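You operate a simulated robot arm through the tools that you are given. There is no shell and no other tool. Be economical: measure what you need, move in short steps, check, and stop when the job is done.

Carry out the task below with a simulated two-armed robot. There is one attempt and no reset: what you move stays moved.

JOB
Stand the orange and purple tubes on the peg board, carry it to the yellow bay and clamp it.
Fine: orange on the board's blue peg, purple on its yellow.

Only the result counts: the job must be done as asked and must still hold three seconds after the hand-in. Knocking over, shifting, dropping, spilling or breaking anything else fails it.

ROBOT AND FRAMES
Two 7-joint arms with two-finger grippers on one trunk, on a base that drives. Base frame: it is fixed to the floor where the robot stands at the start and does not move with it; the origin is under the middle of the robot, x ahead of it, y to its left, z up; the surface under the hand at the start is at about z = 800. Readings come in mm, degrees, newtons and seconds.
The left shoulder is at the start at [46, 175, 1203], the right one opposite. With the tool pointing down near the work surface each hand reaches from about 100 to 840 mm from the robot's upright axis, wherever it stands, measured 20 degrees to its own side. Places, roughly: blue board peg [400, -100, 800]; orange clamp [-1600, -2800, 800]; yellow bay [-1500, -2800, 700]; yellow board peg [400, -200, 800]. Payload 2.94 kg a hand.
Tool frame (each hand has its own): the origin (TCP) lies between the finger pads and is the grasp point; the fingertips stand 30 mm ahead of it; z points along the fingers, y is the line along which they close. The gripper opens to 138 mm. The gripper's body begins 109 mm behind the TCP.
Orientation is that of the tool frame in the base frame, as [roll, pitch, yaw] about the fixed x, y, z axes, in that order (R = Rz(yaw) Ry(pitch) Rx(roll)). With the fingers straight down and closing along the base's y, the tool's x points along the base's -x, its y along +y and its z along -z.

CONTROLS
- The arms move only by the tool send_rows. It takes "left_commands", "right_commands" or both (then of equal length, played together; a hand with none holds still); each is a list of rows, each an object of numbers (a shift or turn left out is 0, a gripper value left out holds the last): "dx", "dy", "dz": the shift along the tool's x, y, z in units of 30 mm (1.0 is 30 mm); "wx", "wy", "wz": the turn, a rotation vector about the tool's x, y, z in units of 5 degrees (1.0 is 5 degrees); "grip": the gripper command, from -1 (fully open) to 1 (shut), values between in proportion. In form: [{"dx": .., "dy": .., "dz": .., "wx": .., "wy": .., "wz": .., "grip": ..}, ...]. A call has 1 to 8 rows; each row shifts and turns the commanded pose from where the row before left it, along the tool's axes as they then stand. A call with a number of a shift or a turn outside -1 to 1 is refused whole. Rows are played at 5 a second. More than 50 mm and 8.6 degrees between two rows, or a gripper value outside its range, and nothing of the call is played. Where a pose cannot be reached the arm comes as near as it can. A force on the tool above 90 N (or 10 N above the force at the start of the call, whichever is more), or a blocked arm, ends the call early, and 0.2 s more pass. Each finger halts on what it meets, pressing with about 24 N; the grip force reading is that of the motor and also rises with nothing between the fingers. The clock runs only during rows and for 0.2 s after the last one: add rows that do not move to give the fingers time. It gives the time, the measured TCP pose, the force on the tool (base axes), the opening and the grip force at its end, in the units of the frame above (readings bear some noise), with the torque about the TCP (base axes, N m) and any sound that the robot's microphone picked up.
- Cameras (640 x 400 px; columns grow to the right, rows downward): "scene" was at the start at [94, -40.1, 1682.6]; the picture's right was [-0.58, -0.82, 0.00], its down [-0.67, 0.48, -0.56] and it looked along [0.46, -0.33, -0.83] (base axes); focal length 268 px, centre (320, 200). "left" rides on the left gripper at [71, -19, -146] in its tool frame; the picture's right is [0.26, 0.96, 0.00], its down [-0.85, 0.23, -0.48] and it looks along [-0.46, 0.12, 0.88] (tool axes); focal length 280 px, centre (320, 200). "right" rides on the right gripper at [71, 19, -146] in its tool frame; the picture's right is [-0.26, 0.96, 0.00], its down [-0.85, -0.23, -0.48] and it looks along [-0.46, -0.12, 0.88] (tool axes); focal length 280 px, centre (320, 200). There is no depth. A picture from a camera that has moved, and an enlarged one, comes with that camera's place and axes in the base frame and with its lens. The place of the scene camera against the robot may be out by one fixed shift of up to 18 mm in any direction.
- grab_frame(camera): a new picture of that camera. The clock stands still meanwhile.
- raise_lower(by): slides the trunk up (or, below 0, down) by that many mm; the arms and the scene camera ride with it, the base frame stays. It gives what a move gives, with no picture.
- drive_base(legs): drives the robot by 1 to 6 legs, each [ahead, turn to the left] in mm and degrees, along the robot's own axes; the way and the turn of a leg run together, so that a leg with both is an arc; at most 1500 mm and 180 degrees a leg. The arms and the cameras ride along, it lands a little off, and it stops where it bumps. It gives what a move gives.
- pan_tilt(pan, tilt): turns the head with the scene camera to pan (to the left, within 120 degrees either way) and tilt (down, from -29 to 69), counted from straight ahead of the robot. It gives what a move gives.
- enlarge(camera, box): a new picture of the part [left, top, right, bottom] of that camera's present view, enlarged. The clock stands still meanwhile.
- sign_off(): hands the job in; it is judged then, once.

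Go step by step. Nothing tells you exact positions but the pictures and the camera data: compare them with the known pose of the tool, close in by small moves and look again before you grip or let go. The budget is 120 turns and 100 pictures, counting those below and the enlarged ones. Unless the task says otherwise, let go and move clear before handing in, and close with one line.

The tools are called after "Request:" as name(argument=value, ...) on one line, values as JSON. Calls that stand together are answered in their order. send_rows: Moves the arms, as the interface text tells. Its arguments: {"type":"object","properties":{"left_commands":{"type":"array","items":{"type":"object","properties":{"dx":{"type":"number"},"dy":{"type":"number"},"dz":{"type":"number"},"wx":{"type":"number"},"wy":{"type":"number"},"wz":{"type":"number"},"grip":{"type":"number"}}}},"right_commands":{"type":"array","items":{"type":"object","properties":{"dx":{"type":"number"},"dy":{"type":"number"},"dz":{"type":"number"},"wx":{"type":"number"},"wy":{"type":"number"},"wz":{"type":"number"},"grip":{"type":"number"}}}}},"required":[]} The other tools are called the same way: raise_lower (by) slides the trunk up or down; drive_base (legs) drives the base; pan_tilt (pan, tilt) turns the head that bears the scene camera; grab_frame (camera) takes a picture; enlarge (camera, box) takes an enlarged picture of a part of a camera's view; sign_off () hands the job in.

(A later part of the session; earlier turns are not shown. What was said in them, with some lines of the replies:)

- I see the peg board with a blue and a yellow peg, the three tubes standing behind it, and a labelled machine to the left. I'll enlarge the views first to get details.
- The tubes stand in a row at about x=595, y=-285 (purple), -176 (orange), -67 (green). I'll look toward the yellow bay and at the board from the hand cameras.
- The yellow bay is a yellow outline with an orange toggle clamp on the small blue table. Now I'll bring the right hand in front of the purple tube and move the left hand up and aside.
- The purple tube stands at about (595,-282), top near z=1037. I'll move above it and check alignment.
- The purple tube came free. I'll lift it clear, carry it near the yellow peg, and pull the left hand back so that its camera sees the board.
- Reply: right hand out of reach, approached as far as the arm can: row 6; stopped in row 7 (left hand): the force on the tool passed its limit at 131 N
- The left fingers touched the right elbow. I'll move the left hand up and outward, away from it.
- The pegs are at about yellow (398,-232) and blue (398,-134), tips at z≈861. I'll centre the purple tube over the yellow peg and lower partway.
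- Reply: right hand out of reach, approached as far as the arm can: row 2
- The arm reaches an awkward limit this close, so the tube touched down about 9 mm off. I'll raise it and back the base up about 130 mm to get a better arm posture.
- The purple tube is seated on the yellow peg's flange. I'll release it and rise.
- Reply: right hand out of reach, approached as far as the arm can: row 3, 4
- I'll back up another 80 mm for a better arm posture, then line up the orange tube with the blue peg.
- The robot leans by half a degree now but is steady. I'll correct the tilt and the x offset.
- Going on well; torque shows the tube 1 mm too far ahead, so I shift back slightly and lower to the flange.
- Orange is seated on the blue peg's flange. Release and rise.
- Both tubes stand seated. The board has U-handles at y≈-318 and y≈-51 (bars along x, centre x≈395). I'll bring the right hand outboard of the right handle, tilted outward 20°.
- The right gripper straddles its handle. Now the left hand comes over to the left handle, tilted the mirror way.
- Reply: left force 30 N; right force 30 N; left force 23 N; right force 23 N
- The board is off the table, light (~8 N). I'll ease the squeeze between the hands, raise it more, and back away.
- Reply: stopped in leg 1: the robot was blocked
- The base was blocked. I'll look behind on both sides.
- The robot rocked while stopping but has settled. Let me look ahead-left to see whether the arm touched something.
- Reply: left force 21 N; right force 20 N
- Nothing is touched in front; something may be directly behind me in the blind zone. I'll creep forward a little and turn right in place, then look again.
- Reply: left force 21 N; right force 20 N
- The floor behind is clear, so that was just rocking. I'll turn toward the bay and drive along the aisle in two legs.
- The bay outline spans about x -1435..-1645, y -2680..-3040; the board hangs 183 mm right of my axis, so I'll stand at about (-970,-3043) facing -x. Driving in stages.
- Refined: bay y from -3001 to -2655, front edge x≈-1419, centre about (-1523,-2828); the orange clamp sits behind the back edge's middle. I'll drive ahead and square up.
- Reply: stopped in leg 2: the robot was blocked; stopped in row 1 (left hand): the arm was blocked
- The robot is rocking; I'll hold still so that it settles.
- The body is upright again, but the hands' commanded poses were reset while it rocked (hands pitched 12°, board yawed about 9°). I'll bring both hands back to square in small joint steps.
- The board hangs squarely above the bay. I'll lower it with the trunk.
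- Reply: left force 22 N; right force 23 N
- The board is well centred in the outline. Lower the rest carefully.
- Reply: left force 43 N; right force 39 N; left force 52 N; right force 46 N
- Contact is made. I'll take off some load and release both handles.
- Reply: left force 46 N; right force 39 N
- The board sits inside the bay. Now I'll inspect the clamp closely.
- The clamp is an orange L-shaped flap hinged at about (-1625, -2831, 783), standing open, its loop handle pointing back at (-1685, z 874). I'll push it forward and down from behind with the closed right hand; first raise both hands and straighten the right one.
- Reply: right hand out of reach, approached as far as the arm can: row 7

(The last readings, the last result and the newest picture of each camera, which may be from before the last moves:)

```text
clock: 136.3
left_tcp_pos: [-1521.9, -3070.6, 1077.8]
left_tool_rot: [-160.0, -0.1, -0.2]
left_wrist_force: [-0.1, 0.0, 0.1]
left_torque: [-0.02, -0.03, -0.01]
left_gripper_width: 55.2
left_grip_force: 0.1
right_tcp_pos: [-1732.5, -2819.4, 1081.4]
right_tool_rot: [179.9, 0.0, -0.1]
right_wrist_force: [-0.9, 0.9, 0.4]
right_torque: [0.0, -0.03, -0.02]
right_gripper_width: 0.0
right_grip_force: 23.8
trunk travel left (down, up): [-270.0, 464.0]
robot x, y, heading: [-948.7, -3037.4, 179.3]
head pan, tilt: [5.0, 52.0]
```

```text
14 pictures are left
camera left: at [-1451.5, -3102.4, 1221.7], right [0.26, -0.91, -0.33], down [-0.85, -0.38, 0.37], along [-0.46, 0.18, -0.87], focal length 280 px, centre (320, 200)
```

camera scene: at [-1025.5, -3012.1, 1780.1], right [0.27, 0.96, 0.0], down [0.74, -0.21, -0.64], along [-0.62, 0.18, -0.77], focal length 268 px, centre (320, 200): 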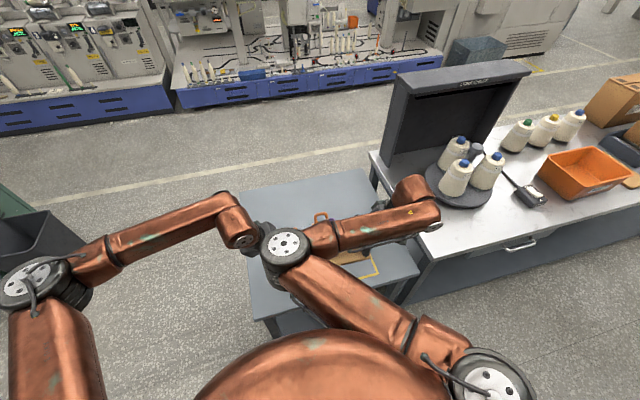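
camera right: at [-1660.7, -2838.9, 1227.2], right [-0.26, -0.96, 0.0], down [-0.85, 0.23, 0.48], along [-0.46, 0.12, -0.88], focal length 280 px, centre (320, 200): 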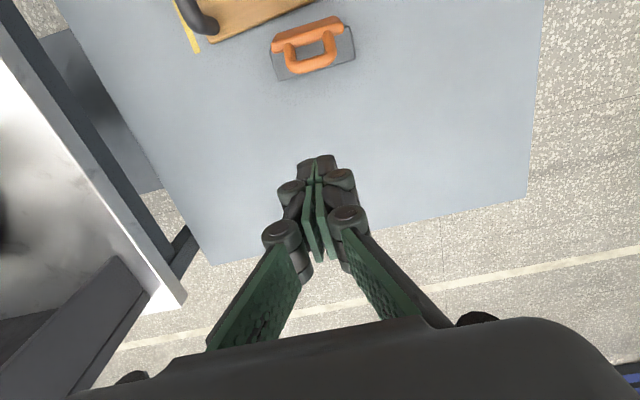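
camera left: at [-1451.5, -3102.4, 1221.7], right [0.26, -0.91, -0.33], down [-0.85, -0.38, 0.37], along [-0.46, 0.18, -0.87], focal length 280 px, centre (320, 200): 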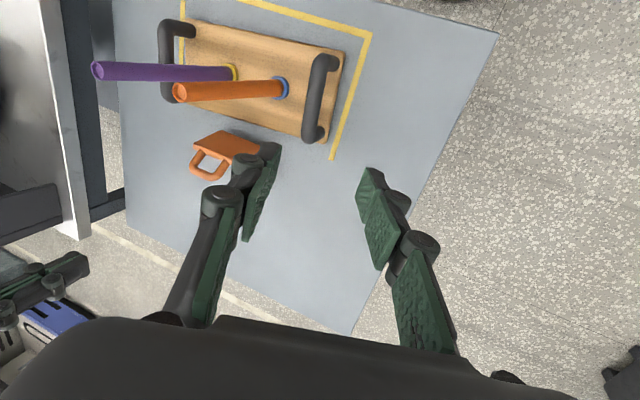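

The clamp geometry agrees. Descend behind the loop.

Request:
send_rows(right_commands=[{"dz": 0.95}, {"dz": 0.95}, {"dz": 0.95}, {"dz": 0.95}, {"dz": 0.95}, {"dz": 0.95}, {"dz": 0.95}, {"dz": 0.2}])

Request:
send_rows(right_commands=[{"dx": 0.4}, {"dx": 0.5}, {"dx": 0.5}, {"dx": 0.5}, {}])

Request:
grab_frame(camera="right")

```text
clock: 138.1
left_tcp_pos: [-1520.7, -3070.3, 1078.7]
left_tool_rot: [-160.1, 0.0, -0.1]
left_wrist_force: [-0.5, -0.6, -0.1]
left_torque: [-0.01, 0.01, 0.01]
left_gripper_width: 55.4
left_grip_force: 0.1
right_tcp_pos: [-1730.7, -2821.8, 877.1]
right_tool_rot: [179.9, 0.2, 0.1]
right_wrist_force: [0.7, 0.9, 1.0]
right_torque: [-0.01, 0.01, -0.03]
right_gripper_width: 0.1
right_grip_force: 23.8
trunk travel left (down, up): [-270.0, 464.0]
robot x, y, heading: [-948.4, -3038.4, 178.9]
head pan, tilt: [5.0, 52.0]
```

```text
clock: 139.3
left_tcp_pos: [-1520.5, -3070.4, 1076.9]
left_tool_rot: [-160.0, 0.0, -0.1]
left_wrist_force: [0.1, 0.3, 0.5]
left_torque: [-0.01, 0.01, -0.01]
left_gripper_width: 55.1
left_grip_force: 0.0
right_tcp_pos: [-1674.1, -2822.9, 877.8]
right_tool_rot: [179.8, 0.2, 0.0]
right_wrist_force: [0.5, -0.1, -0.6]
right_torque: [-0.02, -0.01, -0.01]
right_gripper_width: 0.0
right_grip_force: 28.7
trunk travel left (down, up): [-270.0, 464.0]
robot x, y, heading: [-950.9, -3034.9, 179.0]
head pan, tilt: [5.0, 52.0]
```

```text
13 pictures are left
camera right: at [-1602.3, -2841.4, 1022.9], right [-0.26, -0.97, 0.0], down [-0.85, 0.23, 0.48], along [-0.46, 0.12, -0.88], focal length 280 px, centre (320, 200)
```

right: 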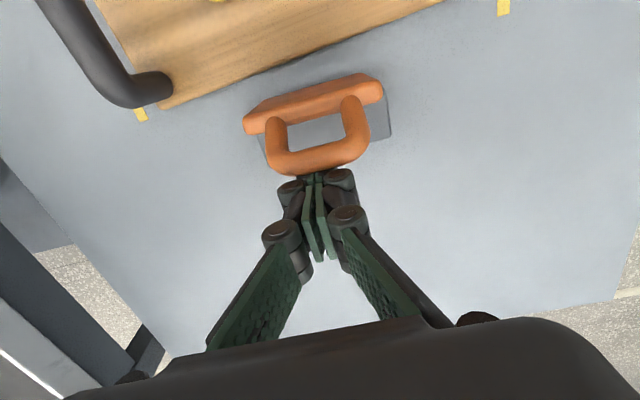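

Request:
send_rows(right_commands=[{"dx": 0.4}, {"dx": 0.4}, {"dx": 0.4}, {}])

Request:
grab_frame(camera="right")

```text
clock: 140.3
left_tcp_pos: [-1520.3, -3069.8, 1077.2]
left_tool_rot: [-160.0, 0.0, -0.1]
left_wrist_force: [-0.3, -0.5, -0.4]
left_torque: [0.0, 0.0, 0.0]
left_gripper_width: 55.3
left_grip_force: 0.1
right_tcp_pos: [-1638.3, -2821.4, 876.6]
right_tool_rot: [179.8, 0.1, 0.2]
right_wrist_force: [-0.7, 0.2, -1.1]
right_torque: [0.0, -0.01, -0.02]
right_gripper_width: 0.0
right_grip_force: 28.6
trunk travel left (down, up): [-270.0, 464.0]
robot x, y, heading: [-948.9, -3033.1, 179.1]
head pan, tilt: [5.0, 52.0]
```

```text
12 pictures are left
camera right: at [-1566.9, -2841.1, 1022.5], right [-0.26, -0.97, 0.0], down [-0.85, 0.23, 0.48], along [-0.46, 0.12, -0.88], focal length 280 px, centre (320, 200)
```

right: 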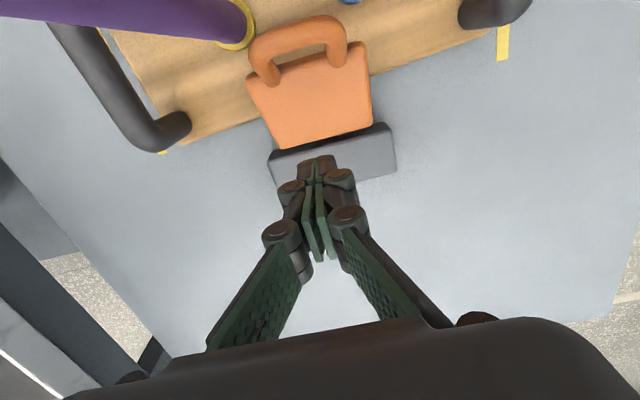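

The flap flipped over onto the board. I'll press it down gently from above to be sure it is shut.

Request:
send_rows(right_commands=[{"dx": 0.6}, {"dx": 0.6}, {"dz": 0.5}, {"dz": 0.4}, {"dz": 0.3}, {}])

Request:
grab_frame(camera="right")

```text
clock: 141.7
left_tcp_pos: [-1520.2, -3070.4, 1077.9]
left_tool_rot: [-159.9, 0.1, -0.1]
left_wrist_force: [0.0, 0.0, 0.5]
left_torque: [0.02, -0.01, -0.02]
left_gripper_width: 55.4
left_grip_force: 0.0
right_tcp_pos: [-1616.3, -2819.0, 840.7]
right_tool_rot: [179.8, 0.3, -0.1]
right_wrist_force: [0.2, -0.5, 0.3]
right_torque: [-0.01, -0.01, -0.01]
right_gripper_width: 0.0
right_grip_force: 28.5
right hand out of reach, approached as far as the arm can: row 2
trunk travel left (down, up): [-270.0, 464.0]
robot x, y, heading: [-950.4, -3033.9, 179.3]
head pan, tilt: [5.0, 52.0]
```

```text
11 pictures are left
camera right: at [-1543.9, -2839.1, 985.9], right [-0.26, -0.97, 0.0], down [-0.85, 0.23, 0.48], along [-0.46, 0.12, -0.88], focal length 280 px, centre (320, 200)
```

right: 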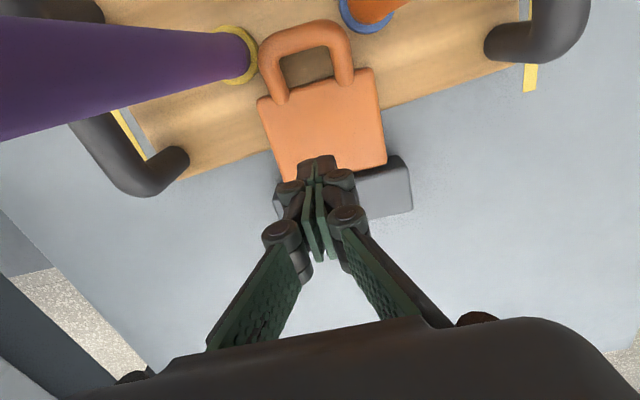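

Request:
send_rows(right_commands=[{"dx": 0.5}, {"dz": 0.3}, {"dz": 0.3}, {"dz": 0.3}, {}])

Request:
send_rows(right_commands=[{"dz": 0.25}, {"dz": 0.25}, {"dz": 0.25}, {}])

```text
clock: 142.9
left_tcp_pos: [-1520.0, -3070.1, 1079.5]
left_tool_rot: [-160.0, 0.0, -0.1]
left_wrist_force: [-0.1, 0.2, 0.7]
left_torque: [0.03, -0.02, -0.01]
left_gripper_width: 55.0
left_grip_force: 0.1
right_tcp_pos: [-1610.7, -2812.8, 812.7]
right_tool_rot: [179.9, 0.2, 0.0]
right_wrist_force: [-0.5, -0.7, 1.1]
right_torque: [-0.01, -0.01, 0.02]
right_gripper_width: 0.0
right_grip_force: 28.4
right hand out of reach, approached as far as the arm can: row 1
trunk travel left (down, up): [-270.0, 464.0]
robot x, y, heading: [-947.5, -3032.8, 179.0]
head pan, tilt: [5.0, 52.0]
```

```text
clock: 143.9
left_tcp_pos: [-1518.3, -3070.1, 1080.4]
left_tool_rot: [-159.9, 0.2, 0.0]
left_wrist_force: [-0.7, -0.3, -0.3]
left_torque: [-0.01, 0.01, 0.01]
left_gripper_width: 55.0
left_grip_force: 0.2
right_tcp_pos: [-1609.3, -2810.9, 795.7]
right_tool_rot: [-179.9, 0.9, 0.0]
right_wrist_force: [2.1, 1.6, 37.6]
right_torque: [0.02, -0.37, -0.24]
right_gripper_width: 6.1
right_grip_force: 28.2
trunk travel left (down, up): [-270.0, 464.0]
robot x, y, heading: [-945.3, -3035.2, 179.5]
head pan, tilt: [5.0, 52.0]
```

The flap takes 38 N and holds. I'll rise clear and check.

Request:
send_rows(right_commands=[{"dz": -0.5}, {"dz": -0.9}, {"dz": -0.9}, {"dz": -0.9}, {"dz": -0.9}, {"dz": -0.9}, {"dz": -0.9}, {"dz": -0.9}])

Request:
grab_frame(camera="right")

Request:
enlarge(camera="left", box=[60, 0, 400, 210])

```text
clock: 145.7
left_tcp_pos: [-1520.1, -3071.1, 1078.1]
left_tool_rot: [-159.9, 0.0, -0.1]
left_wrist_force: [-0.1, 0.0, 0.1]
left_torque: [-0.03, 0.0, -0.01]
left_gripper_width: 55.4
left_grip_force: 0.1
right_tcp_pos: [-1609.3, -2813.6, 994.1]
right_tool_rot: [179.9, 0.2, 0.1]
right_wrist_force: [-0.4, 0.1, -0.6]
right_torque: [0.01, 0.03, -0.01]
right_gripper_width: 0.0
right_grip_force: 28.2
trunk travel left (down, up): [-270.0, 464.0]
robot x, y, heading: [-950.7, -3033.1, 178.9]
head pan, tilt: [5.0, 52.0]
```

```text
10 pictures are left
camera right: at [-1537.0, -2833.1, 1140.4], right [-0.26, -0.97, 0.0], down [-0.85, 0.23, 0.48], along [-0.46, 0.12, -0.88], focal length 280 px, centre (320, 200)
```

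right: 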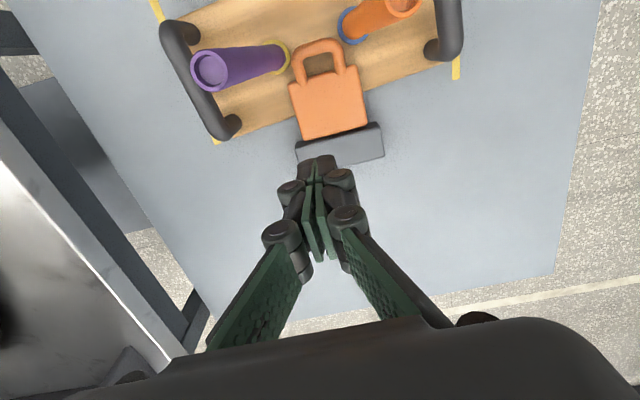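

```text
1.88 times, centred on (230, 105) of left
camera zoom: at [-1450.1, -3103.3, 1222.4], right [0.26, -0.91, -0.33], down [-0.85, -0.38, 0.37], along [-0.46, 0.18, -0.87], focal length 528 px, centre (489, 379)
```

zoom: 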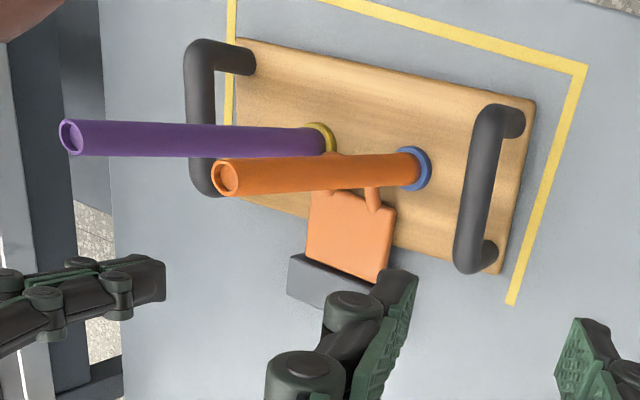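

The clamp is shut on the board's edge, and both tubes stand seated inside the bay. I'll move the right hand well clear.

Request:
send_rows(right_commands=[{"dz": -0.9}, {"dz": -0.9}, {"dz": -0.9}, {"dz": -0.9}, {"dy": -0.9}, {"dy": -0.9}, {"dy": -0.9}, {}])

Request:
enlarge(camera="left", box=[60, 0, 400, 210])

```text
clock: 147.5
left_tcp_pos: [-1521.2, -3071.2, 1077.0]
left_tool_rot: [-160.1, 0.0, -0.1]
left_wrist_force: [-1.2, -0.5, -0.3]
left_torque: [0.0, 0.0, -0.02]
left_gripper_width: 55.1
left_grip_force: 0.0
right_tcp_pos: [-1609.0, -2733.7, 1101.0]
right_tool_rot: [179.9, 0.2, 0.1]
right_wrist_force: [0.5, 1.0, -0.3]
right_torque: [0.02, -0.01, 0.02]
right_gripper_width: 0.0
right_grip_force: 28.2
trunk travel left (down, up): [-270.0, 464.0]
robot x, y, heading: [-943.4, -3035.2, 179.0]
head pan, tilt: [5.0, 52.0]
```

```text
1.88 times, centred on (230, 105) of left
camera zoom: at [-1450.4, -3103.7, 1222.2], right [0.26, -0.91, -0.33], down [-0.85, -0.38, 0.37], along [-0.46, 0.18, -0.87], focal length 528 px, centre (489, 379)
```

zoom: 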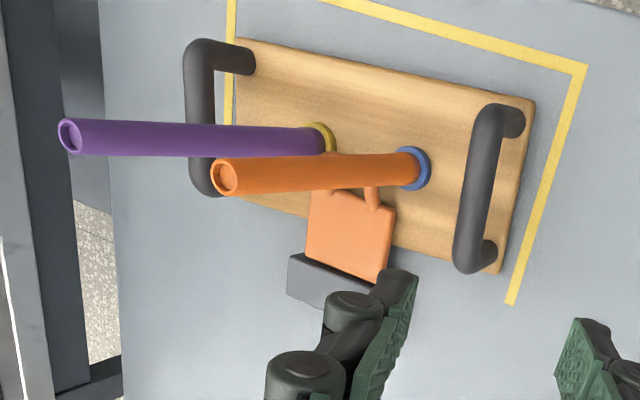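

Everything is in place and both hands are clear, so I'm handing in.

Request:
sign_off()

```text
The job is handed in.
```

The orange tube is on the blue peg, the purple tube is on the yellow peg, and the board is inside the yellow bay with the clamp flap shut on its back edge. I have handed it in with both hands clear.
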